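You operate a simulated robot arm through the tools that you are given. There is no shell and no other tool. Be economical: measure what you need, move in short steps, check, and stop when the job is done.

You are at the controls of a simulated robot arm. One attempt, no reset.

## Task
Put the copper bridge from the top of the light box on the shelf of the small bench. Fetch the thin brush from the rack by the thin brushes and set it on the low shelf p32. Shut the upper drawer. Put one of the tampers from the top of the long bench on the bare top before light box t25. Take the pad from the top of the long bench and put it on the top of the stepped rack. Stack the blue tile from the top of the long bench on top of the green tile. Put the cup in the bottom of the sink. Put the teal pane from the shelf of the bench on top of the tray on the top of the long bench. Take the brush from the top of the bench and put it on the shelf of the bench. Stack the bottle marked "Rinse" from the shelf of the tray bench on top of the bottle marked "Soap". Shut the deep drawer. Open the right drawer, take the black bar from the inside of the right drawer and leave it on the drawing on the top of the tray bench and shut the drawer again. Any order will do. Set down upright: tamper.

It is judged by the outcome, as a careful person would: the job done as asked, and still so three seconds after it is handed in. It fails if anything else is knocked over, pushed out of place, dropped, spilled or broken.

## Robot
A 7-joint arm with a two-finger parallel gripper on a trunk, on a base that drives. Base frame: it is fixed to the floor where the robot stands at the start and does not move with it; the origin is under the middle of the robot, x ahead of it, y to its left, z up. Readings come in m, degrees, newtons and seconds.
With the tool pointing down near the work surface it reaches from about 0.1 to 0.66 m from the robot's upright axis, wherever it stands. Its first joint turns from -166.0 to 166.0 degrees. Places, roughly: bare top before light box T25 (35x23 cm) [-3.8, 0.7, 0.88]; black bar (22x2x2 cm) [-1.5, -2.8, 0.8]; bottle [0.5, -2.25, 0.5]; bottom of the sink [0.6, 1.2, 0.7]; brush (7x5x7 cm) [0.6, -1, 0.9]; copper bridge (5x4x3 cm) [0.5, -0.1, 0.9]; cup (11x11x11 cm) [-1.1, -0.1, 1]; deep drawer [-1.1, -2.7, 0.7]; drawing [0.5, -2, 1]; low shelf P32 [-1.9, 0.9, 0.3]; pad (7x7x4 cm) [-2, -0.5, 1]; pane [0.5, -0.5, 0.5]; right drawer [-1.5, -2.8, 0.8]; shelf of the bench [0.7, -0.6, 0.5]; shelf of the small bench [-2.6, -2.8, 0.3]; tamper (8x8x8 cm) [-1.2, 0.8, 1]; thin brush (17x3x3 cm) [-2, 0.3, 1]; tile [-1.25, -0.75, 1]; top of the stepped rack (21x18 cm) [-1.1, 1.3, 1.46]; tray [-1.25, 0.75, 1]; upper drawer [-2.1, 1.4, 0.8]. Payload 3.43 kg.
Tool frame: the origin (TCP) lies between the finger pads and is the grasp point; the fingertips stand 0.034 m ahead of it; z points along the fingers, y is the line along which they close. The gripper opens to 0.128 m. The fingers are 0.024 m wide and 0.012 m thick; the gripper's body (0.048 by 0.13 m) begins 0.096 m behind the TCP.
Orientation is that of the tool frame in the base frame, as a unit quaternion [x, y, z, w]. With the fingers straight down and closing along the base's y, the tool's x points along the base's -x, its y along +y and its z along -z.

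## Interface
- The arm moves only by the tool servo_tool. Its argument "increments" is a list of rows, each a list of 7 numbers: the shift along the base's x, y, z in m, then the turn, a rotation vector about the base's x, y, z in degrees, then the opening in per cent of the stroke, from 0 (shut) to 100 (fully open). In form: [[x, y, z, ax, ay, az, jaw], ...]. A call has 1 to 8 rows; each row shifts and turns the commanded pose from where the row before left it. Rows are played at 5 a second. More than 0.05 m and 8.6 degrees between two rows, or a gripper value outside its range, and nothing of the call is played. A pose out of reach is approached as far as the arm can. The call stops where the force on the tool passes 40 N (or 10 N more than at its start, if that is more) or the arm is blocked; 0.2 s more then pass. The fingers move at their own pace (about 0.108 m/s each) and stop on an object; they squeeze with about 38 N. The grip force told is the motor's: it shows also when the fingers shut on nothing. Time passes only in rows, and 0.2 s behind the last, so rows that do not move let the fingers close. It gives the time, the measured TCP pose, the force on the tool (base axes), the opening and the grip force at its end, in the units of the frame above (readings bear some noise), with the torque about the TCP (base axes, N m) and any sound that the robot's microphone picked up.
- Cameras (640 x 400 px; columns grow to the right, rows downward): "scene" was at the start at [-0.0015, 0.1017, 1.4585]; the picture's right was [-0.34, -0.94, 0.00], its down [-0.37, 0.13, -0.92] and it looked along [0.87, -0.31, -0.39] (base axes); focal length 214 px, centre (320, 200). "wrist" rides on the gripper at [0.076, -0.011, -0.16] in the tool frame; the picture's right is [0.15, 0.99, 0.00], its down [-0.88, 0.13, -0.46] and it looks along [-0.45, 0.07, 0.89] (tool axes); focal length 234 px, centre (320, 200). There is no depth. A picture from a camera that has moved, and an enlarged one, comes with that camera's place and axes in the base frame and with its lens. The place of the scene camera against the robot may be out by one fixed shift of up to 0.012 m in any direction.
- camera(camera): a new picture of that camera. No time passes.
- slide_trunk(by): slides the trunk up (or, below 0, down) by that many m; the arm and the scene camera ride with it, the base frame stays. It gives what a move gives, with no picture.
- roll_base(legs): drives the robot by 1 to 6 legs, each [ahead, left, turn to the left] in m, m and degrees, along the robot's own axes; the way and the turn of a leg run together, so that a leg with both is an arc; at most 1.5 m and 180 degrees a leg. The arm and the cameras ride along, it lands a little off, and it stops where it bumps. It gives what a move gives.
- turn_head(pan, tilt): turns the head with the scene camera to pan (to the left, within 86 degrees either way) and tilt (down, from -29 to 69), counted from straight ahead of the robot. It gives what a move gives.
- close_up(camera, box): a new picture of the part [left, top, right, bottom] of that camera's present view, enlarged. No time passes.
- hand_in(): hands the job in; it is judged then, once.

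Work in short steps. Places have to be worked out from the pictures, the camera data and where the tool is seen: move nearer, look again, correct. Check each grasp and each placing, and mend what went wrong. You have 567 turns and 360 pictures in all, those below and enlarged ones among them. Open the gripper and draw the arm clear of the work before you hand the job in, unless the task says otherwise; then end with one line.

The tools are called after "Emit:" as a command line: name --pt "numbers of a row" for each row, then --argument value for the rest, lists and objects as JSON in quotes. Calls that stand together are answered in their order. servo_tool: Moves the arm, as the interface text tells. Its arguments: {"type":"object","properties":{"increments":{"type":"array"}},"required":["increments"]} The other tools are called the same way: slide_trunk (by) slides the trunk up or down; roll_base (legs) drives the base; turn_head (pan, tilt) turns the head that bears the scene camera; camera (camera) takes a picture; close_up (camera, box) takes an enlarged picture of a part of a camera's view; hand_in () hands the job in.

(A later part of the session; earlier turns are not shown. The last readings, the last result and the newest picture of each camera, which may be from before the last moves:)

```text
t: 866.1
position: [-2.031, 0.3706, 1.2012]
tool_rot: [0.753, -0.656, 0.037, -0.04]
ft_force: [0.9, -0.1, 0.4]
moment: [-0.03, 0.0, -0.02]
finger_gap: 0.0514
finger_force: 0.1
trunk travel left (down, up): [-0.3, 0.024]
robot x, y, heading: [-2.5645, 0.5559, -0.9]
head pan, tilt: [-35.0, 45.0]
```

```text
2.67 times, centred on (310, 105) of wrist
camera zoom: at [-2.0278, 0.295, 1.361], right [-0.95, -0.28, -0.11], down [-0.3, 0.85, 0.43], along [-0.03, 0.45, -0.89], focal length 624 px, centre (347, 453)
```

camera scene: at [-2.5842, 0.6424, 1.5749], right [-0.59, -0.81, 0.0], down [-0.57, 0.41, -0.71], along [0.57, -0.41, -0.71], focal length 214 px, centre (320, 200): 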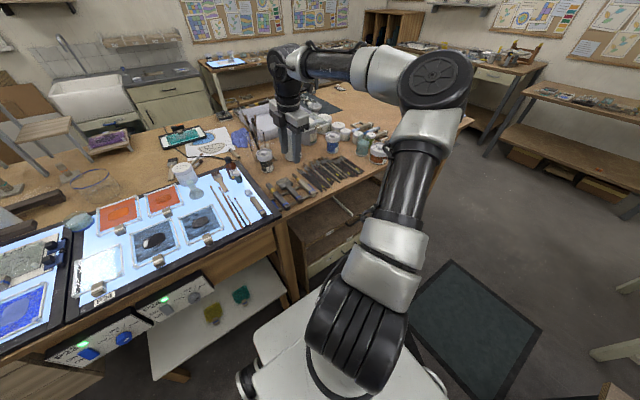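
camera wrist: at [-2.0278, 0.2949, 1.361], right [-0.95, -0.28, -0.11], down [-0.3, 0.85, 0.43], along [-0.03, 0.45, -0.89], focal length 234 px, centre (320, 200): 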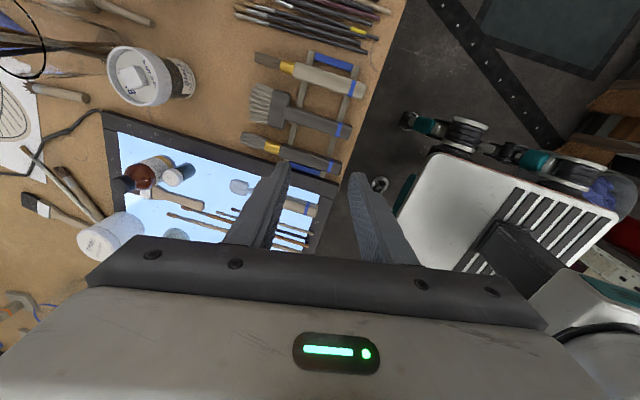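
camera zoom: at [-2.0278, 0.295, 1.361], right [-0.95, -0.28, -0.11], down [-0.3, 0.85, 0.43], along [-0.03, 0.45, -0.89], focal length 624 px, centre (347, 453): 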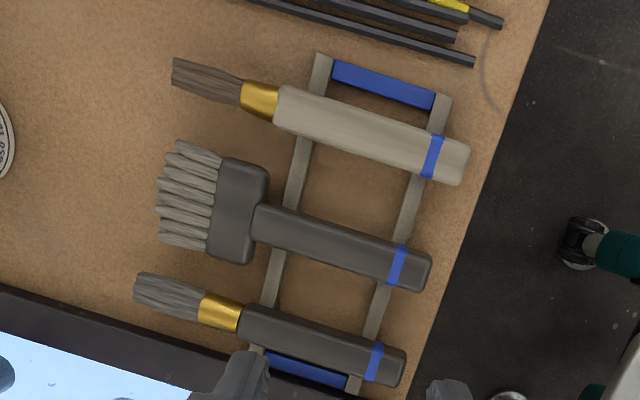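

The tan brush at (−1.98,0.30), lying along x, matches the given place. I'll grip it with a tool tilted 45° forward closing along y, so it stays level for the low shelf. First I turn the tool.

Emit:
servo_tool --pt "-0.01 0 0 0 0 8.2 40" --pt "-0.01 0 0 0 0 8.2 40" --pt "-0.01 0 0 0 0 8.2 40" --pt "-0.01 0 0 0 0 8.2 40" --pt "0 0 0 0 0 8.2 40" --pt "0 0 0 0 0 8.2 40" --pt "0 0 0 0 0 8.2 40" --pt "0 0 0 0 0 8.2 40"

Emit:
servo_tool --pt "0 0 0 0 0 8.2 40" --pt "0 0 0 0 0 8.2 40" --pt "0 0 0 0 -7.8 0 40" --pt "0 0 0 0 -7.8 0 40" --pt "0 0 0 0 -7.8 0 40" --pt "0 0 0 0 -7.8 0 40" --pt "0 0 0 0 -7.8 0 40" --pt "0 0 0 0 0 0 40"

Emit:
camera --camera "wrist"

```text
t: 867.9
position: [-2.0714, 0.3695, 1.2005]
tool_rot: [0.988, -0.142, 0.011, -0.054]
ft_force: [-0.5, 0.0, 0.3]
moment: [0.01, -0.01, -0.02]
finger_gap: 0.0512
finger_force: 0.1
trunk travel left (down, up): [-0.3, 0.024]
robot x, y, heading: [-2.5656, 0.5551, -0.8]
head pan, tilt: [-35.0, 45.0]
```

```text
t: 869.7
position: [-2.0723, 0.3696, 1.2004]
tool_rot: [0.94, 0.017, 0.336, -0.052]
ft_force: [0.3, -0.3, 0.0]
moment: [0.02, 0.04, 0.0]
finger_gap: 0.0514
finger_force: 0.0
trunk travel left (down, up): [-0.3, 0.024]
robot x, y, heading: [-2.5609, 0.5579, -0.4]
head pan, tilt: [-35.0, 45.0]
```

```text
81 pictures are left
camera wrist: at [-2.1147, 0.3636, 1.3725], right [0.18, -0.98, 0.01], down [-0.96, -0.18, -0.22], along [0.22, 0.03, -0.98], focal length 234 px, centre (320, 200)
```

wrist: 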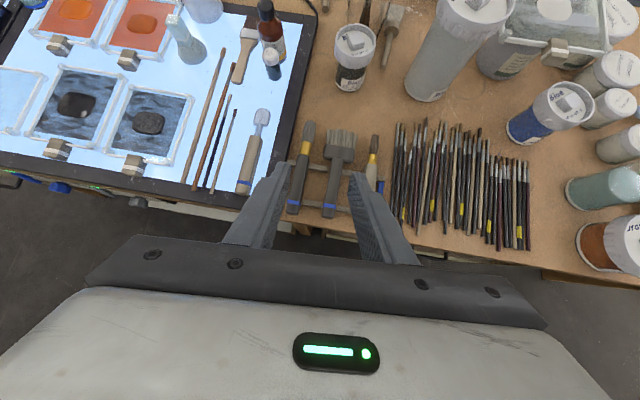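

I correct the tool's roll and yaw and move to a pre-grasp point before the tan brush.

Emit:
servo_tool --pt "0 -0.018 -0.03 -2.5 -2.5 -1.9 34" --pt "0 -0.018 -0.03 -2.5 -2.5 -1.9 34" --pt "0 -0.018 -0.035 0 0 0 34" --pt "0 -0.018 -0.035 0 0 0 34" --pt "0 0 0 0 0 0 34"

Emit:
camera --camera "wrist"

Emit:
close_up --camera "wrist" --box '[250, 90, 410, 210]'

```text
t: 870.9
position: [-2.0732, 0.2968, 1.0692]
tool_rot: [0.926, 0.002, 0.377, 0.001]
ft_force: [0.0, 0.0, 0.1]
moment: [0.0, 0.02, 0.01]
finger_gap: 0.0434
finger_force: 0.0
trunk travel left (down, up): [-0.3, 0.024]
robot x, y, heading: [-2.5632, 0.5584, -0.8]
head pan, tilt: [-35.0, 45.0]
```

```text
80 pictures are left
camera wrist: at [-2.1288, 0.3093, 1.2368], right [0.11, -0.99, 0.11], down [-0.95, -0.14, -0.29], along [0.3, -0.07, -0.95], focal length 234 px, centre (320, 200)
```

wrist: 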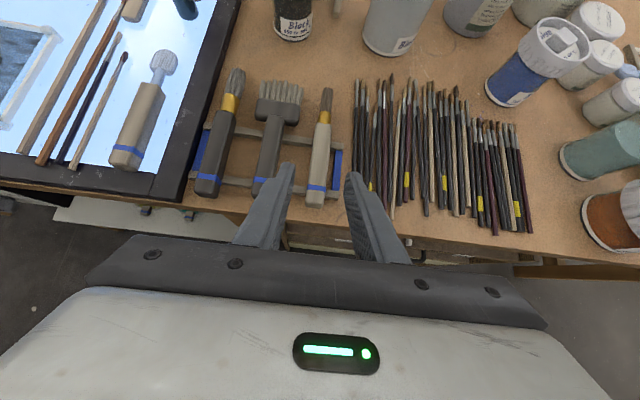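

```text
3.33 times, centred on (330, 150) of wrist
camera zoom: at [-2.1288, 0.3093, 1.2368], right [0.11, -0.99, 0.11], down [-0.95, -0.14, -0.29], along [0.3, -0.07, -0.95], focal length 781 px, centre (287, 367)
```

zoom: 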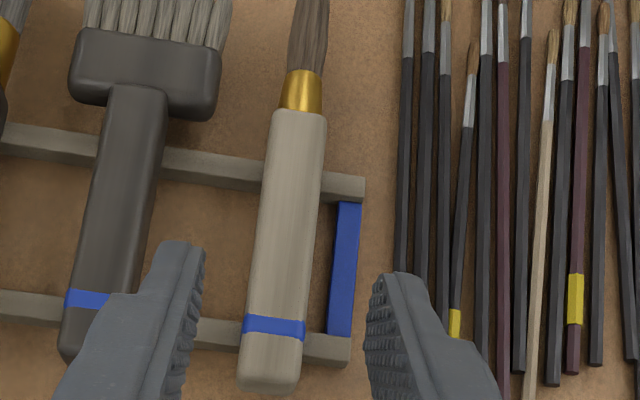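

Grip point (−1.995,0.295,0.97). I approach along the tool axis and close gently.

Emit:
servo_tool --pt "0.0215 -0.0006 -0.028 0 0 0 34" --pt "0.0215 -0.0006 -0.028 0 0 0 34" --pt "0.0215 -0.0006 -0.026 0 0 0 34" --pt "0 0 0 0 0 0 34"

Emit:
close_up --camera "wrist" --box '[250, 90, 410, 210]'

```text
t: 871.9
position: [-2.0073, 0.2956, 0.9894]
tool_rot: [0.926, 0.002, 0.377, 0.002]
ft_force: [-0.3, 0.4, 0.6]
moment: [-0.02, 0.04, -0.01]
finger_gap: 0.0434
finger_force: 0.1
trunk travel left (down, up): [-0.3, 0.024]
robot x, y, heading: [-2.5625, 0.5562, -1.0]
head pan, tilt: [-35.0, 45.0]
```

```text
3.33 times, centred on (330, 150) of wrist
camera zoom: at [-2.0649, 0.3077, 1.1562], right [0.11, -0.99, 0.11], down [-0.95, -0.14, -0.29], along [0.3, -0.07, -0.95], focal length 781 px, centre (287, 367)
```

zoom: 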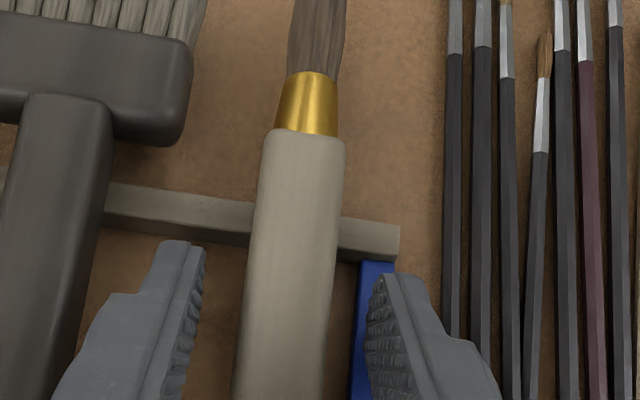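

Emit:
servo_tool --pt "0 0 0 0 0 0 0" --pt "0 0 0 0 0 0 0" --pt "0 0 0 0 0 0 0"

Emit:
close_up --camera "wrist" --box '[250, 90, 410, 210]'

```text
t: 872.7
position: [-2.0072, 0.2959, 0.9902]
tool_rot: [0.927, 0.003, 0.376, 0.001]
ft_force: [-0.4, -0.3, 0.3]
moment: [-0.02, 0.01, 0.02]
finger_gap: 0.0209
finger_force: 38.1
trunk travel left (down, up): [-0.3, 0.024]
robot x, y, heading: [-2.5648, 0.5563, -1.0]
head pan, tilt: [-35.0, 45.0]
```

```text
3.33 times, centred on (330, 150) of wrist
camera zoom: at [-2.0652, 0.3078, 1.1565], right [0.11, -0.99, 0.11], down [-0.95, -0.14, -0.29], along [0.3, -0.07, -0.95], focal length 781 px, centre (287, 367)
```

zoom: 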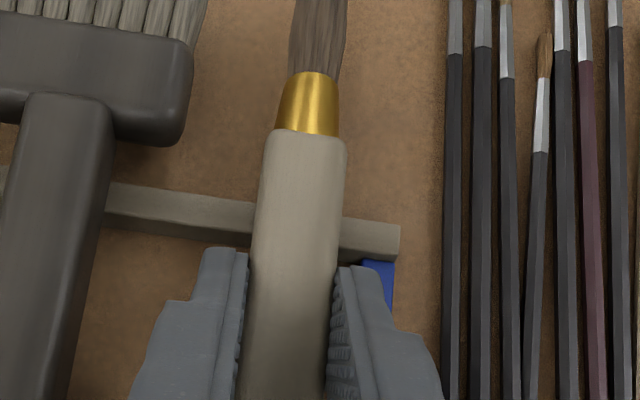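

Gripped (2.1 cm). I lift straight up and check.

Emit:
servo_tool --pt "0 0 0.02 0 0 0 0" --pt "0 0 0.04 0 0 0 0" --pt "0 0 0.045 0 0 0 0" --pt "-0.01 0 0.04 0 0 0 0"

Emit:
camera --camera "wrist"

```text
t: 873.7
position: [-2.0184, 0.2954, 1.1335]
tool_rot: [0.926, 0.003, 0.377, 0.001]
ft_force: [0.3, 0.3, -1.5]
moment: [0.03, 0.02, -0.01]
finger_gap: 0.0208
finger_force: 38.0
trunk travel left (down, up): [-0.3, 0.024]
robot x, y, heading: [-2.5664, 0.5569, -1.0]
head pan, tilt: [-35.0, 45.0]
```

```text
76 pictures are left
camera wrist: at [-2.0744, 0.3075, 1.301], right [0.11, -0.99, 0.11], down [-0.95, -0.14, -0.29], along [0.3, -0.07, -0.95], focal length 234 px, centre (320, 200)
```

wrist: 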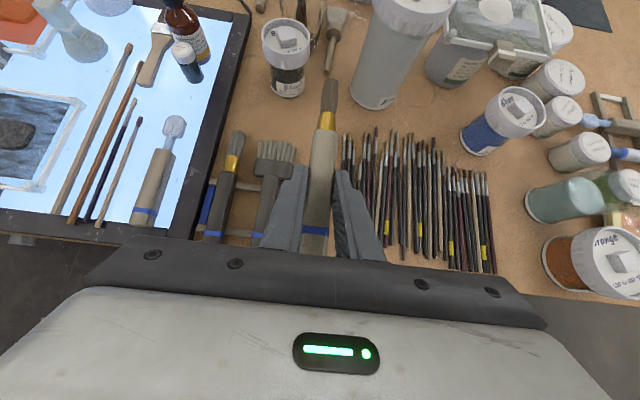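

Held. I move north to y≈1.31 so the brush faces the free part of the low shelf, then back off and lower.

Emit:
roll_base --legs '[[0, 0.75, 1], [-0.19, 0, 0]]'

Emit:
servo_tool --pt "-0.02 0 0 0 0 0 0" --pt "-0.02 0 0 0 0 0 0"

Emit:
slide_trunk --by -0.3

Emit:
turn_head --pan -10 --tilt 45

Emit:
camera --camera "scene"

```text
t: 882.4
position: [-2.1996, 1.0517, 1.1335]
tool_rot: [0.926, 0.012, 0.378, -0.002]
ft_force: [0.2, -0.5, -0.5]
moment: [0.01, 0.0, 0.0]
finger_gap: 0.0211
finger_force: 38.1
trunk travel left (down, up): [-0.3, 0.024]
robot x, y, heading: [-2.7489, 1.3017, 0.3]
head pan, tilt: [-35.0, 45.0]
```

```text
t: 883.0
position: [-2.2382, 1.0509, 1.1352]
tool_rot: [0.926, 0.012, 0.377, -0.003]
ft_force: [0.1, 0.3, -0.7]
moment: [0.02, 0.02, 0.01]
finger_gap: 0.0209
finger_force: 38.2
trunk travel left (down, up): [-0.3, 0.024]
robot x, y, heading: [-2.7501, 1.3016, 0.2]
head pan, tilt: [-35.0, 45.0]
```

```text
t: 886.0
position: [-2.2388, 1.0522, 0.8327]
tool_rot: [0.926, 0.013, 0.378, -0.003]
ft_force: [-0.3, -0.4, -1.3]
moment: [0.02, 0.04, -0.01]
finger_gap: 0.0212
finger_force: 38.1
trunk travel left (down, up): [0.0, 0.324]
robot x, y, heading: [-2.7506, 1.3015, 0.4]
head pan, tilt: [-35.0, 45.0]
```

```text
t: 886.9
position: [-2.2389, 1.0523, 0.8342]
tool_rot: [0.926, 0.012, 0.377, -0.002]
ft_force: [-0.6, -0.3, -0.7]
moment: [-0.01, 0.02, -0.02]
finger_gap: 0.0209
finger_force: 38.4
trunk travel left (down, up): [0.0, 0.324]
robot x, y, heading: [-2.7501, 1.3003, 0.3]
head pan, tilt: [-10.0, 45.0]
```

```text
75 pictures are left
camera scene: at [-2.7599, 1.419, 1.2749], right [-0.17, -0.99, 0.0], down [-0.7, 0.12, -0.71], along [0.7, -0.12, -0.71], focal length 214 px, centre (320, 200)
```

scene: 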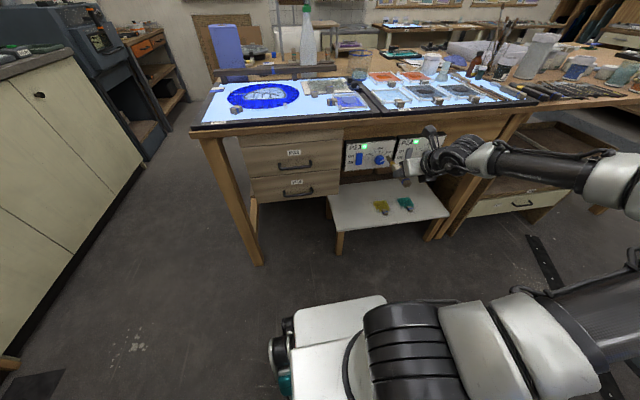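

The free part of the low shelf is at y 0.93–1.19. I back 4 cm for safety and lower the arm in front of the desk.

Emit:
roll_base --legs '[[-0.04, 0, 0]]'

Emit:
servo_tool --pt "0 0 -0.045 0 0 0 0" --pt "0 0 -0.045 0 0 0 0" --pt "0 0 -0.045 0 0 0 0" --pt "0 0 -0.045 0 0 0 0" --pt "0 0 -0.045 0 0 0 0" --pt "0 0 -0.045 0 0 0 0" --pt "0 0 -0.045 0 0 0 0" --pt "0 0 -0.045 0 0 0 0"

Emit:
camera --camera "wrist"

Emit:
camera --camera "scene"

```text
t: 887.8
position: [-2.2778, 1.0505, 0.8342]
tool_rot: [0.926, 0.013, 0.377, -0.003]
ft_force: [-0.4, -0.6, -0.9]
moment: [-0.03, -0.02, 0.01]
finger_gap: 0.0211
finger_force: 37.7
trunk travel left (down, up): [0.0, 0.324]
robot x, y, heading: [-2.7896, 1.2999, 0.1]
head pan, tilt: [-10.0, 45.0]
```

```text
t: 889.6
position: [-2.2778, 1.0506, 0.4737]
tool_rot: [0.926, 0.014, 0.376, -0.002]
ft_force: [-0.4, -0.2, -0.3]
moment: [0.03, 0.0, 0.01]
finger_gap: 0.021
finger_force: 38.6
trunk travel left (down, up): [0.0, 0.324]
robot x, y, heading: [-2.7875, 1.298, 0.5]
head pan, tilt: [-10.0, 45.0]
```

```text
74 pictures are left
camera wrist: at [-2.3359, 1.0621, 0.6405], right [0.13, -0.99, 0.11], down [-0.95, -0.16, -0.29], along [0.3, -0.06, -0.95], focal length 234 px, centre (320, 200)
```

wrist: 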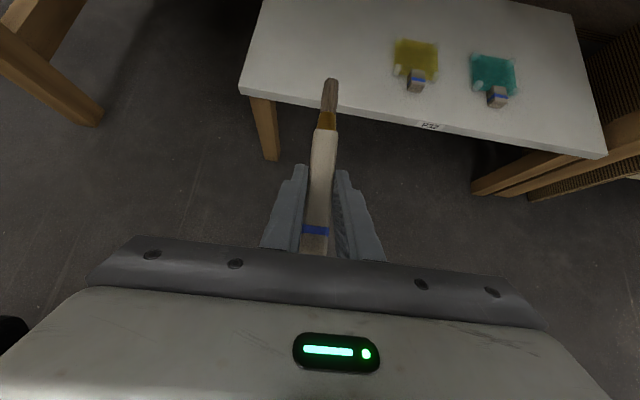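

```text
73 pictures are left
camera scene: at [-2.7995, 1.4188, 1.275], right [-0.17, -0.99, 0.0], down [-0.7, 0.12, -0.71], along [0.7, -0.12, -0.71], focal length 214 px, centre (320, 200)
```

scene: 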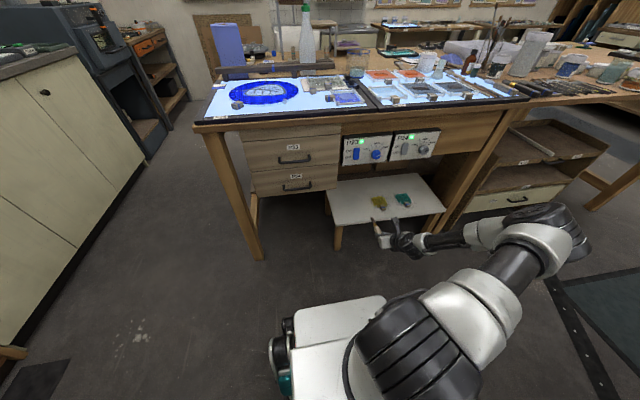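

P32's label is visible; the spot left of the yellow pane is free. I lower a bit more and drive in.

Emit:
servo_tool --pt "0 0.005 -0.04 0 0 0 0" --pt "0 0.005 -0.035 0 0 0 0" --pt "0 0 0 0 0 0 0"

Emit:
roll_base --legs '[[0.26, 0, 0]]'

Emit:
camera --camera "wrist"

Emit:
camera --camera "scene"

```text
t: 890.4
position: [-2.2788, 1.0536, 0.4713]
tool_rot: [0.927, 0.012, 0.375, -0.003]
ft_force: [0.0, 0.3, -0.1]
moment: [0.0, 0.01, 0.01]
finger_gap: 0.021
finger_force: 38.0
out of reach, approached as far as the arm can: row 1, 2
trunk travel left (down, up): [0.0, 0.324]
robot x, y, heading: [-2.7916, 1.2999, 0.5]
head pan, tilt: [-10.0, 45.0]
```

```text
t: 892.2
position: [-2.0177, 1.0574, 0.4725]
tool_rot: [0.927, 0.012, 0.375, -0.003]
ft_force: [-0.2, 0.1, -1.4]
moment: [-0.01, 0.01, 0.04]
finger_gap: 0.021
finger_force: 38.4
trunk travel left (down, up): [0.0, 0.324]
robot x, y, heading: [-2.5321, 1.3034, 0.5]
head pan, tilt: [-10.0, 45.0]
```

```text
72 pictures are left
camera wrist: at [-2.0753, 1.0666, 0.6382], right [0.13, -0.99, 0.11], down [-0.95, -0.16, -0.29], along [0.3, -0.06, -0.95], focal length 234 px, centre (320, 200)
```

wrist: 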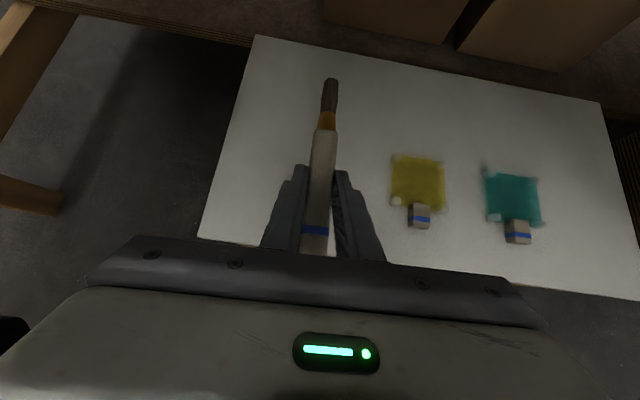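

```text
71 pictures are left
camera scene: at [-2.5392, 1.4207, 1.2749], right [-0.17, -0.99, 0.0], down [-0.7, 0.12, -0.71], along [0.7, -0.12, -0.71], focal length 214 px, centre (320, 200)
```

scene: 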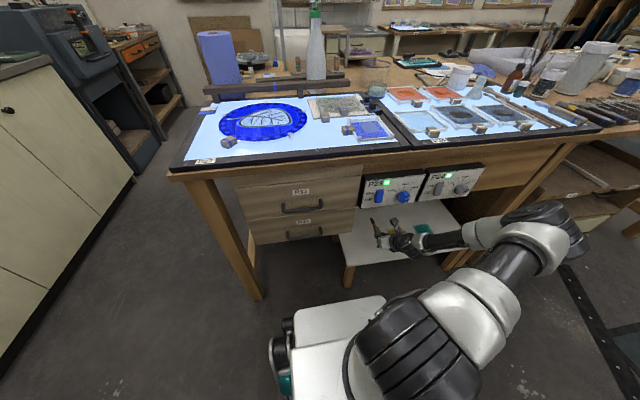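

The arm needs more extension to go lower: I back the base 9 cm and extend the arm by the same while descending.

Emit:
roll_base --legs '[[-0.09, 0, 0]]'

Emit:
servo_tool --pt "0.03 0 0 0 0 0 0" --pt "0.03 0 -0.01 0 0 0 0" --pt "0.03 0 -0.02 0 0 0 0" --pt "0 0 -0.03 0 0 0 0" --pt "0 0 0 0 0 0 0"

Emit:
camera --camera "wrist"

```text
t: 893.4
position: [-2.1068, 1.0552, 0.4714]
tool_rot: [0.927, 0.012, 0.375, -0.003]
ft_force: [0.6, 0.0, -1.7]
moment: [0.0, 0.05, 0.03]
finger_gap: 0.0212
finger_force: 38.0
trunk travel left (down, up): [0.0, 0.324]
robot x, y, heading: [-2.6216, 1.3034, 0.4]
head pan, tilt: [-10.0, 45.0]
```

```text
t: 894.6
position: [-2.0503, 1.0574, 0.4737]
tool_rot: [0.927, 0.012, 0.375, -0.003]
ft_force: [-0.9, 0.3, -0.8]
moment: [0.02, 0.03, 0.01]
finger_gap: 0.0209
finger_force: 37.5
out of reach, approached as far as the arm can: row 2, 3, 4
trunk travel left (down, up): [0.0, 0.324]
robot x, y, heading: [-2.6215, 1.3023, 0.4]
head pan, tilt: [-10.0, 45.0]
```

```text
70 pictures are left
camera wrist: at [-2.1067, 1.0691, 0.6406], right [0.13, -0.99, 0.11], down [-0.95, -0.16, -0.28], along [0.3, -0.06, -0.95], focal length 234 px, centre (320, 200)
```

wrist: 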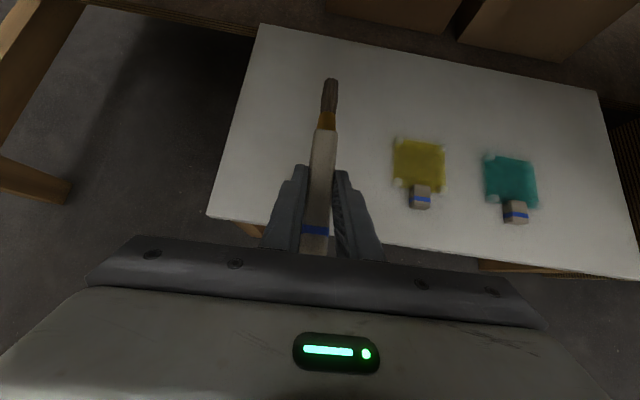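

A joint limit blocks going lower in this posture. I back off and try with the arm more in front of the robot.

Emit:
roll_base --legs '[[-0.17, -0.0, 0]]'

Emit:
servo_tool --pt "0 0.04 0 0 0 0 0" --pt "0 0.04 0 0 0 0 0" --pt "0 0.04 0 0 0 0 0" --pt "0 0.04 0 0 0 0 0" --pt "0 0 0 0 0 0 0"

Emit:
servo_tool --pt "0 0 -0.03 0 0 0 0" --pt "0 0 -0.03 0 0 0 0"

```text
t: 896.0
position: [-2.2221, 1.0578, 0.4739]
tool_rot: [0.927, 0.013, 0.375, -0.004]
ft_force: [-0.2, -0.7, -0.9]
moment: [-0.02, 0.02, 0.01]
finger_gap: 0.0208
finger_force: 37.8
trunk travel left (down, up): [0.0, 0.324]
robot x, y, heading: [-2.7918, 1.3037, 0.5]
head pan, tilt: [-10.0, 45.0]
```

```text
t: 897.2
position: [-2.2206, 1.2173, 0.4728]
tool_rot: [0.927, 0.013, 0.374, -0.003]
ft_force: [-0.9, -0.3, -0.5]
moment: [-0.05, -0.03, 0.01]
finger_gap: 0.0211
finger_force: 38.0
trunk travel left (down, up): [0.0, 0.324]
robot x, y, heading: [-2.7935, 1.2982, 0.4]
head pan, tilt: [-10.0, 45.0]
```

```text
t: 897.8
position: [-2.22, 1.2159, 0.4704]
tool_rot: [0.927, 0.013, 0.374, -0.003]
ft_force: [-0.4, -0.1, 0.1]
moment: [0.02, 0.04, -0.02]
finger_gap: 0.0209
finger_force: 37.3
out of reach, approached as far as the arm can: row 1, 2
trunk travel left (down, up): [0.0, 0.324]
robot x, y, heading: [-2.7952, 1.3007, 0.6]
head pan, tilt: [-10.0, 45.0]
```

This posture cannot go lower than 0.47. I'll return the brush to its rack and re-grip it with the tool flipped (camera below), which reached low shelves before. First up and back to the rack.

Emit:
servo_tool --pt "0 -0.035 0.03 0 0 0 0" --pt "0 -0.035 0.03 0 0 0 0" --pt "0 -0.035 0.03 0 0 0 0" --pt "0 -0.035 0.03 0 0 0 0" --pt "0 -0.035 0.03 0 0 0 0" --pt "0 0 0.045 0 0 0 0" --pt "0 0 0.045 0 0 0 0" --pt "0 0 0.045 0 0 0 0"

Emit:
slide_trunk --by 0.3

Emit:
servo_tool --pt "0 0 0.045 0 0 0 0" --pt "0 0 0.035 0 0 0 0"

Emit:
roll_base --legs '[[0.2, 0, -0.5], [0, -0.72, 0]]'

Emit:
camera --camera "wrist"

```text
t: 899.6
position: [-2.2219, 1.0408, 0.7568]
tool_rot: [0.927, 0.013, 0.374, -0.003]
ft_force: [-0.3, 0.0, -0.7]
moment: [0.06, -0.04, 0.03]
finger_gap: 0.021
finger_force: 38.3
trunk travel left (down, up): [0.0, 0.324]
robot x, y, heading: [-2.7888, 1.2992, 0.4]
head pan, tilt: [-10.0, 45.0]
```

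```text
t: 902.6
position: [-2.2212, 1.0417, 1.0579]
tool_rot: [0.927, 0.013, 0.375, -0.004]
ft_force: [0.5, -0.4, -1.8]
moment: [-0.01, 0.03, -0.01]
finger_gap: 0.0212
finger_force: 37.7
trunk travel left (down, up): [-0.3, 0.024]
robot x, y, heading: [-2.7937, 1.3032, 0.4]
head pan, tilt: [-10.0, 45.0]
```

```text
t: 903.2
position: [-2.2213, 1.042, 1.137]
tool_rot: [0.927, 0.013, 0.374, -0.003]
ft_force: [1.1, -0.1, -1.1]
moment: [0.01, 0.0, -0.04]
finger_gap: 0.021
finger_force: 38.1
trunk travel left (down, up): [-0.3, 0.024]
robot x, y, heading: [-2.7932, 1.3013, 0.3]
head pan, tilt: [-10.0, 45.0]
```

```text
t: 911.8
position: [-2.0303, 0.3154, 1.1372]
tool_rot: [0.927, 0.006, 0.375, -0.001]
ft_force: [0.2, 0.8, -0.6]
moment: [-0.03, 0.01, 0.0]
finger_gap: 0.0212
finger_force: 38.0
trunk travel left (down, up): [-0.3, 0.024]
robot x, y, heading: [-2.5949, 0.582, -0.2]
head pan, tilt: [-10.0, 45.0]
```

```text
69 pictures are left
camera wrist: at [-2.0853, 0.3263, 1.3048], right [0.12, -0.99, 0.11], down [-0.95, -0.14, -0.28], along [0.29, -0.07, -0.95], focal length 234 px, centre (320, 200)
```

wrist: 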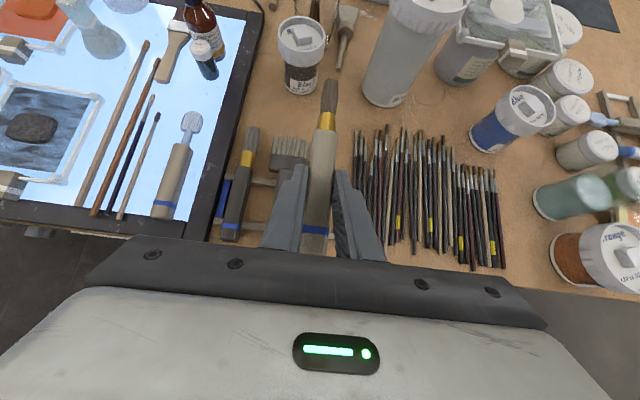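

I align above the rack spot and lower the brush back onto the rails.

Emit:
servo_tool --pt "0.023 -0.02 -0.01 0 0 0 0" --pt "0 0 -0.045 0 0 0 0" --pt "0 0 -0.045 0 0 0 0" --pt "0 0 -0.03 0 0 0 0" --pt "0 0 -0.01 0 0 0 0" --pt "0 0 0 0 0 0 0"

Emit:
close_up --camera "wrist" --box '[250, 90, 410, 210]'

```text
t: 913.2
position: [-2.0065, 0.2942, 0.9979]
tool_rot: [0.927, 0.006, 0.375, -0.001]
ft_force: [0.4, -1.0, -0.6]
moment: [-0.01, -0.02, 0.02]
finger_gap: 0.0208
finger_force: 38.6
trunk travel left (down, up): [-0.3, 0.024]
robot x, y, heading: [-2.5948, 0.5816, -0.4]
head pan, tilt: [-10.0, 45.0]
```

```text
3.33 times, centred on (330, 150) of wrist
camera zoom: at [-2.0624, 0.3062, 1.1649], right [0.12, -0.99, 0.11], down [-0.95, -0.14, -0.28], along [0.3, -0.07, -0.95], focal length 781 px, centre (287, 367)
```

zoom: 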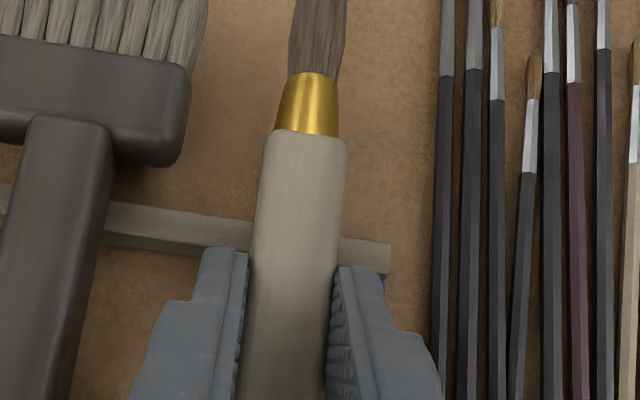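

Emit:
servo_tool --pt "0 0 -0.004 0 0 0 0" --pt "0 0 -0.003 0 0 0 0" --pt "0 0 0 0 0 0 0"

Emit:
servo_tool --pt "0 0 -0.002 0 0 0 0" --pt "0 0 0 0 0 0 0"

```text
t: 914.0
position: [-2.0057, 0.2943, 0.9901]
tool_rot: [0.927, 0.006, 0.375, 0.0]
ft_force: [0.1, -0.3, -1.1]
moment: [0.03, -0.01, 0.0]
finger_gap: 0.0214
finger_force: 38.8
trunk travel left (down, up): [-0.3, 0.024]
robot x, y, heading: [-2.5967, 0.5805, -0.4]
head pan, tilt: [-10.0, 45.0]
```

```text
t: 914.6
position: [-2.0059, 0.2948, 0.9909]
tool_rot: [0.926, 0.006, 0.377, 0.0]
ft_force: [-1.6, -1.4, 8.9]
moment: [-0.07, -0.39, -0.06]
finger_gap: 0.0211
finger_force: 38.3
trunk travel left (down, up): [-0.3, 0.024]
robot x, y, heading: [-2.5946, 0.5771, -0.6]
head pan, tilt: [-10.0, 45.0]
```

On the rails again. I release, back out, and turn the tool upright, then yaw it 180°.

Emit:
servo_tool --pt "0 0 0.001 0 0 0 25" --pt "0 0 0 0 0 0 34" --pt "0 0 0 0 0 0 34" --pt "-0.015 0 0.017 0 0 0 34" --pt "-0.03 0 0.035 0 0 0 34" --pt "0 0 0.045 0 0 0 34" --pt "0 0 0.04 0 0 0 34"

Emit:
servo_tool --pt "0 0 0 0 7.4 0 34" --pt "0 0 0 0 7.4 0 34" --pt "0 0 0 0 7.4 0 34" --pt "0 0 0 0 7.4 0 34" --pt "0 0 0 0 7.4 0 34" --pt "0 0 0 0 7.2 0 34" --pt "0 0 0 0 0 8.4 34" --pt "0 0 0 0 0 8.4 34"

Emit:
camera --camera "wrist"

```text
t: 916.2
position: [-2.0489, 0.2938, 1.1263]
tool_rot: [0.927, 0.006, 0.375, -0.001]
ft_force: [0.2, 0.1, -0.2]
moment: [0.02, 0.0, 0.01]
finger_gap: 0.0435
finger_force: 0.1
trunk travel left (down, up): [-0.3, 0.024]
robot x, y, heading: [-2.5934, 0.5782, -0.1]
head pan, tilt: [-10.0, 45.0]
```

```text
t: 918.0
position: [-2.05, 0.2948, 1.1268]
tool_rot: [0.988, 0.152, -0.002, -0.003]
ft_force: [-0.2, 0.0, -0.5]
moment: [0.01, -0.01, 0.0]
finger_gap: 0.0436
finger_force: 0.0
trunk travel left (down, up): [-0.3, 0.024]
robot x, y, heading: [-2.5961, 0.5825, -0.1]
head pan, tilt: [-10.0, 45.0]
```

```text
67 pictures are left
camera wrist: at [-1.981, 0.3278, 1.2857], right [0.44, -0.9, -0.01], down [-0.8, -0.39, 0.46], along [-0.41, -0.2, -0.89], focal length 234 px, centre (320, 200)
```

wrist: 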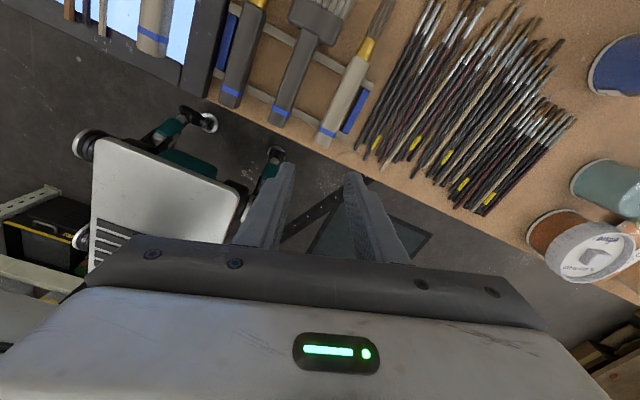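

The brush rests on the rack. I continue the yaw to bring the camera to the robot side.

Emit:
servo_tool --pt "0 0 0 0 0 8.4 34" --pt "0 0 0 0 0 8.4 34" --pt "0 0 0 0 0 8.4 34" --pt "0 0 0 0 0 8.4 34" --pt "0 0 0 0 0 8.4 34" --pt "0 0 0 0 0 8.4 34" --pt "0 0 0 0 0 8.4 34" --pt "0 0 0 0 0 8.4 34"

Emit:
servo_tool --pt "0 0 0 0 0 8.4 34" --pt "0 0 0 0 0 8.4 34" --pt "0 0 0 0 0 8.4 34" --pt "0 0 0 0 0 8.4 34" --pt "0 0 0 0 0 8.4 34" --pt "0 0 0 0 0 8.4 34" --pt "0 0 0 0 0 8.4 34" --pt "0 0 0 0 0 8.4 34"

Emit:
servo_tool --pt "0 0 0 0 0 8.4 34" --pt "0 0 0 0 0 8.4 34" --pt "0 0 0 0 0 8.4 34" --pt "0 0 0 0 0 2.0 34" --pt "0 0 0 0 0 0 34"

```text
t: 919.8
position: [-2.052, 0.2955, 1.1261]
tool_rot: [0.738, 0.674, -0.003, 0.0]
ft_force: [0.1, 0.8, 0.2]
moment: [0.0, 0.0, 0.0]
finger_gap: 0.0435
finger_force: 0.1
trunk travel left (down, up): [-0.3, 0.024]
robot x, y, heading: [-2.5933, 0.5786, -0.1]
head pan, tilt: [-10.0, 45.0]
```

```text
t: 921.6
position: [-2.0506, 0.2946, 1.1273]
tool_rot: [0.242, 0.97, -0.003, 0.001]
ft_force: [0.0, -0.5, 0.5]
moment: [-0.01, 0.02, 0.05]
finger_gap: 0.0436
finger_force: 0.1
trunk travel left (down, up): [-0.3, 0.024]
robot x, y, heading: [-2.5971, 0.5799, -0.4]
head pan, tilt: [-10.0, 45.0]
```

```text
t: 922.8
position: [-2.0516, 0.2944, 1.126]
tool_rot: [0.007, 1.0, -0.003, 0.001]
ft_force: [-1.0, -0.6, -0.2]
moment: [-0.01, 0.01, 0.01]
finger_gap: 0.0434
finger_force: 0.1
trunk travel left (down, up): [-0.3, 0.024]
robot x, y, heading: [-2.5899, 0.5808, -0.2]
head pan, tilt: [-10.0, 45.0]
```

The tool is flipped. I tilt it forward 45° and look.

Emit:
servo_tool --pt "-0.005 0 0 0 -7.5 0 34" --pt "-0.005 0 0 0 -7.5 0 34" --pt "-0.005 0 0 0 -7.5 0 34" --pt "-0.005 0 -0.01 0 -7.5 0 34" --pt "0 0 -0.02 0 -7.5 0 34" --pt "0 0 -0.02 0 -7.5 0 34" --pt "0 0 0 0 0 0 34"

Emit:
camera --camera "wrist"

Emit:
close_up --camera "wrist" --box '[250, 90, 410, 210]'

```text
t: 924.4
position: [-2.0712, 0.2963, 1.0775]
tool_rot: [0.009, 0.923, 0.001, 0.385]
ft_force: [-0.5, -0.1, -0.8]
moment: [-0.06, 0.01, 0.02]
finger_gap: 0.0435
finger_force: 0.0
trunk travel left (down, up): [-0.3, 0.024]
robot x, y, heading: [-2.594, 0.5809, -0.5]
head pan, tilt: [-10.0, 45.0]
```

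```text
66 pictures are left
camera wrist: at [-2.2379, 0.2864, 1.1346], right [-0.09, 0.99, -0.1], down [0.3, 0.12, 0.95], along [0.95, 0.06, -0.31], focal length 234 px, centre (320, 200)
```

wrist: 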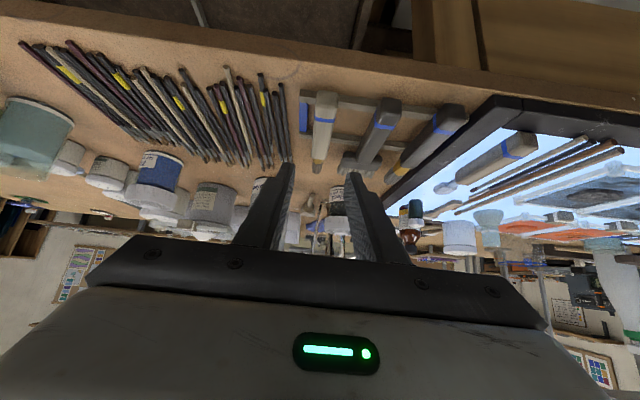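

```text
3.33 times, centred on (330, 150) of wrist
camera zoom: at [-2.2379, 0.2864, 1.1346], right [-0.09, 0.99, -0.1], down [0.3, 0.12, 0.95], along [0.95, 0.06, -0.31], focal length 781 px, centre (287, 367)
```

zoom: 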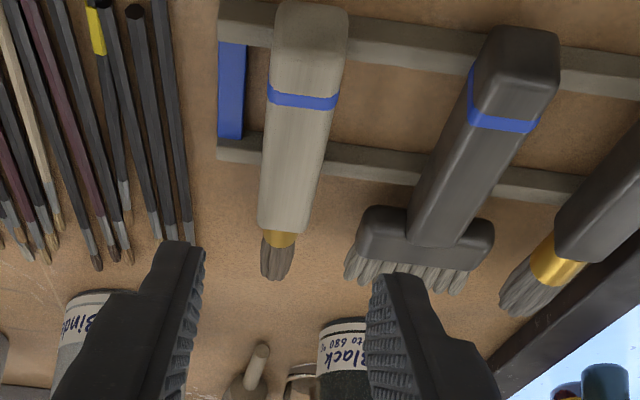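

The brush is aligned with the fingers. I approach along the axis and close.

Emit:
servo_tool --pt "0.0213 -0.0006 -0.029 0 0 0 34" --pt "0.0213 -0.0006 -0.029 0 0 0 34" --pt "0.0213 -0.0006 -0.028 0 0 0 34" --pt "0 0 0 0 0 0 34"

Emit:
camera --camera "wrist"

```text
t: 925.4
position: [-2.0064, 0.2919, 0.99]
tool_rot: [0.007, 0.923, 0.002, 0.385]
ft_force: [-0.5, 0.1, 0.1]
moment: [0.02, 0.01, 0.0]
finger_gap: 0.0434
finger_force: 0.1
trunk travel left (down, up): [-0.3, 0.024]
robot x, y, heading: [-2.595, 0.5832, -0.3]
head pan, tilt: [-10.0, 45.0]
```

```text
64 pictures are left
camera wrist: at [-2.1742, 0.2833, 1.0482], right [-0.09, 0.99, -0.1], down [0.3, 0.12, 0.95], along [0.95, 0.05, -0.31], focal length 234 px, centre (320, 200)
```

wrist: 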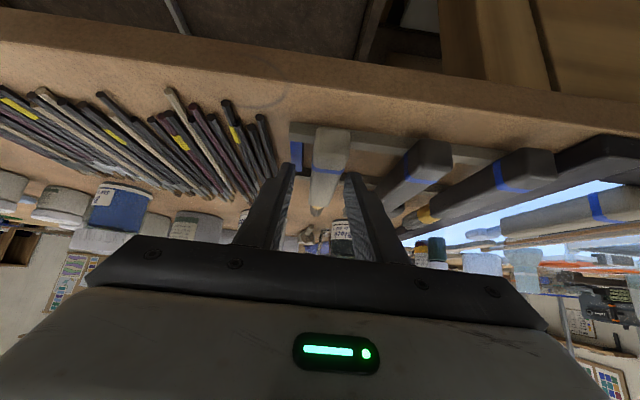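

Emit:
servo_tool --pt "0 0.002 0 0 0 0 34" --pt "0 0 0 0 0 0 0" --pt "0 0 0 0 0 0 0" --pt "0 0 0 0 0 0 0"

Emit:
servo_tool --pt "0 0 0.02 0 0 0 0" --pt "0 0 0.04 0 0 0 0" --pt "0 0 0.045 0 0 0 0" --pt "0 0 0.04 0 0 0 0"

Emit:
camera --camera "wrist"

```text
t: 926.4
position: [-2.007, 0.294, 0.991]
tool_rot: [0.009, 0.923, 0.0, 0.384]
ft_force: [0.7, -0.4, 0.0]
moment: [-0.03, -0.05, 0.04]
finger_gap: 0.021
finger_force: 37.8
trunk travel left (down, up): [-0.3, 0.024]
robot x, y, heading: [-2.5957, 0.5813, -0.2]
head pan, tilt: [-10.0, 45.0]
```

```text
t: 927.4
position: [-2.0079, 0.2932, 1.1353]
tool_rot: [0.009, 0.923, 0.001, 0.384]
ft_force: [0.1, 0.8, -1.3]
moment: [0.01, 0.01, 0.0]
finger_gap: 0.021
finger_force: 38.0
trunk travel left (down, up): [-0.3, 0.024]
robot x, y, heading: [-2.5943, 0.5824, -0.5]
head pan, tilt: [-10.0, 45.0]
```

```text
63 pictures are left
camera wrist: at [-2.174, 0.2855, 1.1937], right [-0.09, 0.99, -0.1], down [0.3, 0.12, 0.95], along [0.95, 0.06, -0.31], focal length 234 px, centre (320, 200)
```

wrist: 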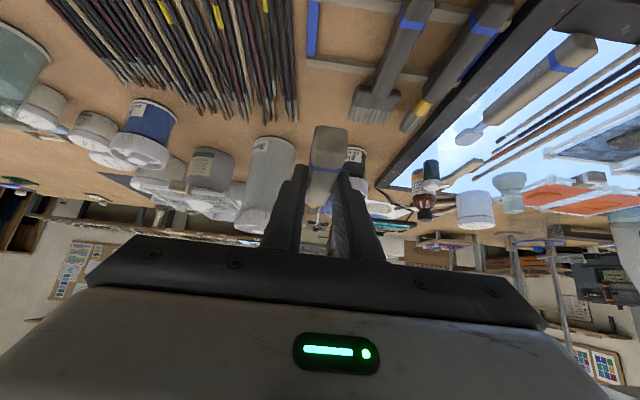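

Held level. Back to the shelf position: north, back off, trunk down, arm down.

Emit:
roll_base --legs '[[0, 0.755, 0.5], [-0.19, 0, 0]]'

Emit:
servo_tool --pt "-0.03 0 0 0 0 0 0" --pt "-0.03 0 0 0 0 0 0"

Emit:
slide_trunk --by -0.3

Emit:
servo_tool --pt "0 0 -0.045 0 0 0 0" --pt "0 0 -0.045 0 0 0 0" --pt "0 0 -0.045 0 0 0 0" --pt "0 0 -0.045 0 0 0 0" --pt "0 0 -0.045 0 0 0 0" --pt "0 0 -0.045 0 0 0 0" --pt "0 0 -0.045 0 0 0 0" --pt "0 0 -0.045 0 0 0 0"

Emit:
camera --camera "wrist"

```text
t: 936.2
position: [-2.1953, 1.0598, 1.1347]
tool_rot: [0.002, 0.923, 0.003, 0.384]
ft_force: [0.0, -0.7, -1.4]
moment: [0.0, 0.01, 0.0]
finger_gap: 0.021
finger_force: 38.4
trunk travel left (down, up): [-0.3, 0.024]
robot x, y, heading: [-2.7825, 1.3383, 0.6]
head pan, tilt: [-10.0, 45.0]
```

```text
t: 936.8
position: [-2.2546, 1.0595, 1.1352]
tool_rot: [0.002, 0.923, 0.004, 0.384]
ft_force: [-0.6, 0.0, -0.9]
moment: [0.0, 0.02, 0.01]
finger_gap: 0.0211
finger_force: 37.9
trunk travel left (down, up): [-0.3, 0.024]
robot x, y, heading: [-2.7877, 1.3376, 0.5]
head pan, tilt: [-10.0, 45.0]
```

```text
t: 939.8
position: [-2.2539, 1.0588, 0.8338]
tool_rot: [0.002, 0.923, 0.003, 0.385]
ft_force: [-0.7, 0.6, -1.3]
moment: [0.01, 0.02, -0.01]
finger_gap: 0.021
finger_force: 38.0
trunk travel left (down, up): [0.0, 0.324]
robot x, y, heading: [-2.7873, 1.337, 0.4]
head pan, tilt: [-10.0, 45.0]
```

```text
t: 941.6
position: [-2.2529, 1.0579, 0.4748]
tool_rot: [0.001, 0.924, 0.003, 0.383]
ft_force: [-0.1, -0.7, -0.5]
moment: [0.01, -0.02, 0.01]
finger_gap: 0.0211
finger_force: 38.2
trunk travel left (down, up): [0.0, 0.324]
robot x, y, heading: [-2.7839, 1.3359, 0.4]
head pan, tilt: [-10.0, 45.0]
```

```text
62 pictures are left
camera wrist: at [-2.4206, 1.0464, 0.5338], right [-0.1, 0.99, -0.1], down [0.3, 0.12, 0.95], along [0.95, 0.07, -0.31], focal length 234 px, centre (320, 200)
```

wrist: 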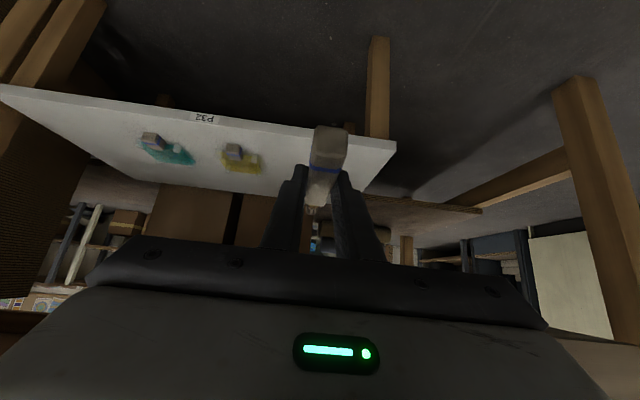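

Shelf top ≈ z 0.285 with its end at y 1.20. I lower to z≈0.385, then drive in.

Emit:
servo_tool --pt "0 0 -0.045 0 0 0 0" --pt "0 0 -0.04 0 0 0 0" --pt "0 0 0 0 0 0 0"

Emit:
roll_base --legs '[[0.24, 0, 0]]'

Emit:
camera --camera "wrist"

Emit:
close_up --camera "scene" --box '[320, 150, 480, 270]'

```text
t: 942.4
position: [-2.2536, 1.0581, 0.4747]
tool_rot: [0.002, 0.923, 0.003, 0.384]
ft_force: [0.4, 0.0, -0.9]
moment: [-0.02, 0.0, 0.03]
finger_gap: 0.021
finger_force: 38.3
out of reach, approached as far as the arm can: row 1, 2
trunk travel left (down, up): [0.0, 0.324]
robot x, y, heading: [-2.7834, 1.3382, 0.7]
head pan, tilt: [-10.0, 45.0]
```

```text
t: 944.2
position: [-2.0133, 1.0615, 0.4752]
tool_rot: [0.002, 0.923, 0.003, 0.384]
ft_force: [-0.3, -0.5, -1.1]
moment: [0.03, 0.02, 0.01]
finger_gap: 0.0214
finger_force: 38.0
trunk travel left (down, up): [0.0, 0.324]
robot x, y, heading: [-2.5443, 1.3348, 0.9]
head pan, tilt: [-10.0, 45.0]
```

```text
61 pictures are left
camera wrist: at [-2.1786, 1.0493, 0.5341], right [-0.1, 0.99, -0.1], down [0.3, 0.12, 0.95], along [0.95, 0.07, -0.31], focal length 234 px, centre (320, 200)
```

wrist: 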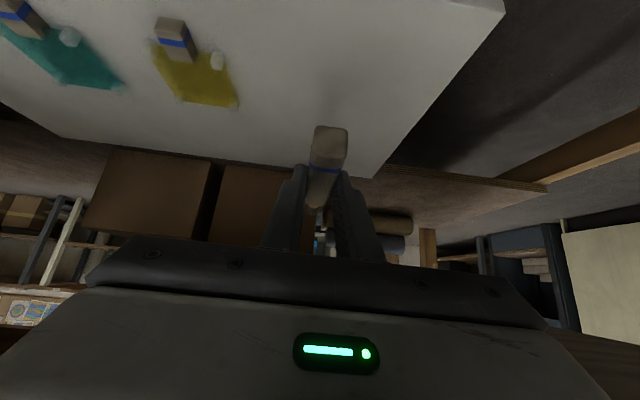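

```text
3.33 times, centred on (400, 210) of scene
camera zoom: at [-2.5548, 1.4578, 1.2749], right [-0.16, -0.99, 0.0], down [-0.7, 0.12, -0.71], along [0.7, -0.12, -0.71], focal length 715 px, centre (53, 167)
```

zoom: 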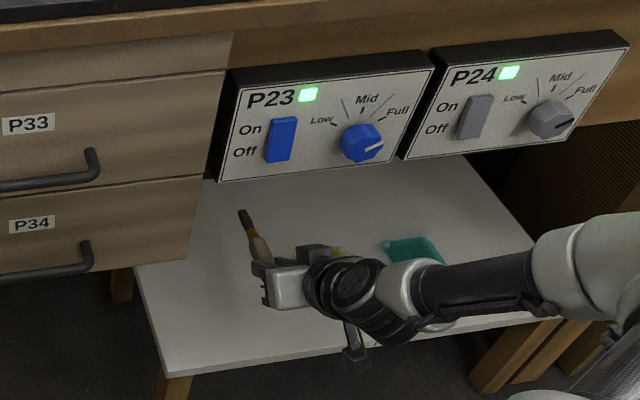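

Same limit; the elbow posture seems to be the cause. I back out, raise the arm, bring it more centrally in front of the robot, and lower again.

Emit:
roll_base --legs '[[-0.24, 0, -0.5]]'

Emit:
servo_tool --pt "0 0 0.045 0 0 0 0" --pt "0 0 0.045 0 0 0 0" --pt "0 0 0.045 0 0 0 0" --pt "0 0 0.045 0 0 0 0" --pt "0 0 0.045 0 0 0 0" --pt "0 0 0.045 0 0 0 0" --pt "0 0 0.045 0 0 0 0" --pt "0 0 0.045 0 0 0 0"

Emit:
servo_tool --pt "0 0.04 0.02 0 0 0 0" --pt "0 0.04 0.02 0 0 0 0" --pt "0 0.04 0.02 0 0 0 0" --pt "0 0.04 0.02 0 0 0 0" --pt "0 0.04 0.02 0 0 0 0" --pt "0 0.04 0 0 0 0 0"

Emit:
camera --camera "scene"

```text
t: 946.0
position: [-2.2529, 1.0566, 0.4758]
tool_rot: [0.005, 0.923, 0.002, 0.384]
ft_force: [0.0, 0.8, -0.9]
moment: [0.01, 0.04, 0.01]
finger_gap: 0.0211
finger_force: 37.0
trunk travel left (down, up): [0.0, 0.324]
robot x, y, heading: [-2.7822, 1.3403, 0.2]
head pan, tilt: [-10.0, 45.0]
```

```text
t: 947.8
position: [-2.2541, 1.0546, 0.8352]
tool_rot: [0.005, 0.924, 0.002, 0.383]
ft_force: [-0.8, 0.2, -0.4]
moment: [0.0, 0.0, 0.01]
finger_gap: 0.021
finger_force: 38.6
trunk travel left (down, up): [0.0, 0.324]
robot x, y, heading: [-2.7853, 1.3371, 0.1]
head pan, tilt: [-10.0, 45.0]
```

```text
t: 949.2
position: [-2.2529, 1.2955, 0.9366]
tool_rot: [0.007, 0.923, 0.002, 0.384]
ft_force: [-0.1, -0.3, 0.1]
moment: [0.02, 0.03, 0.03]
finger_gap: 0.0213
finger_force: 38.0
trunk travel left (down, up): [0.0, 0.324]
robot x, y, heading: [-2.7824, 1.341, 0.4]
head pan, tilt: [-10.0, 45.0]
```

```text
59 pictures are left
camera scene: at [-2.7921, 1.456, 1.275], right [-0.17, -0.99, 0.0], down [-0.7, 0.12, -0.71], along [0.7, -0.12, -0.71], focal length 214 px, centre (320, 200)
```

scene: 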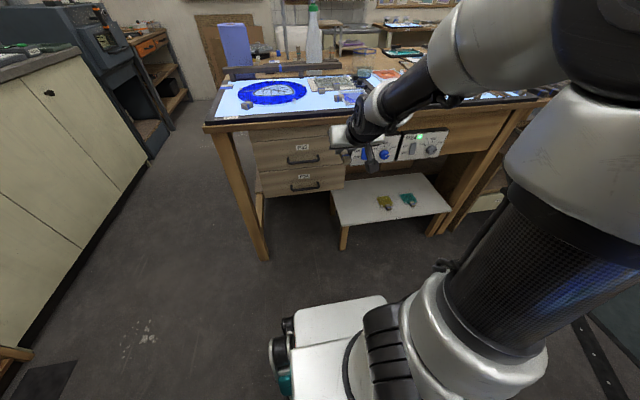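

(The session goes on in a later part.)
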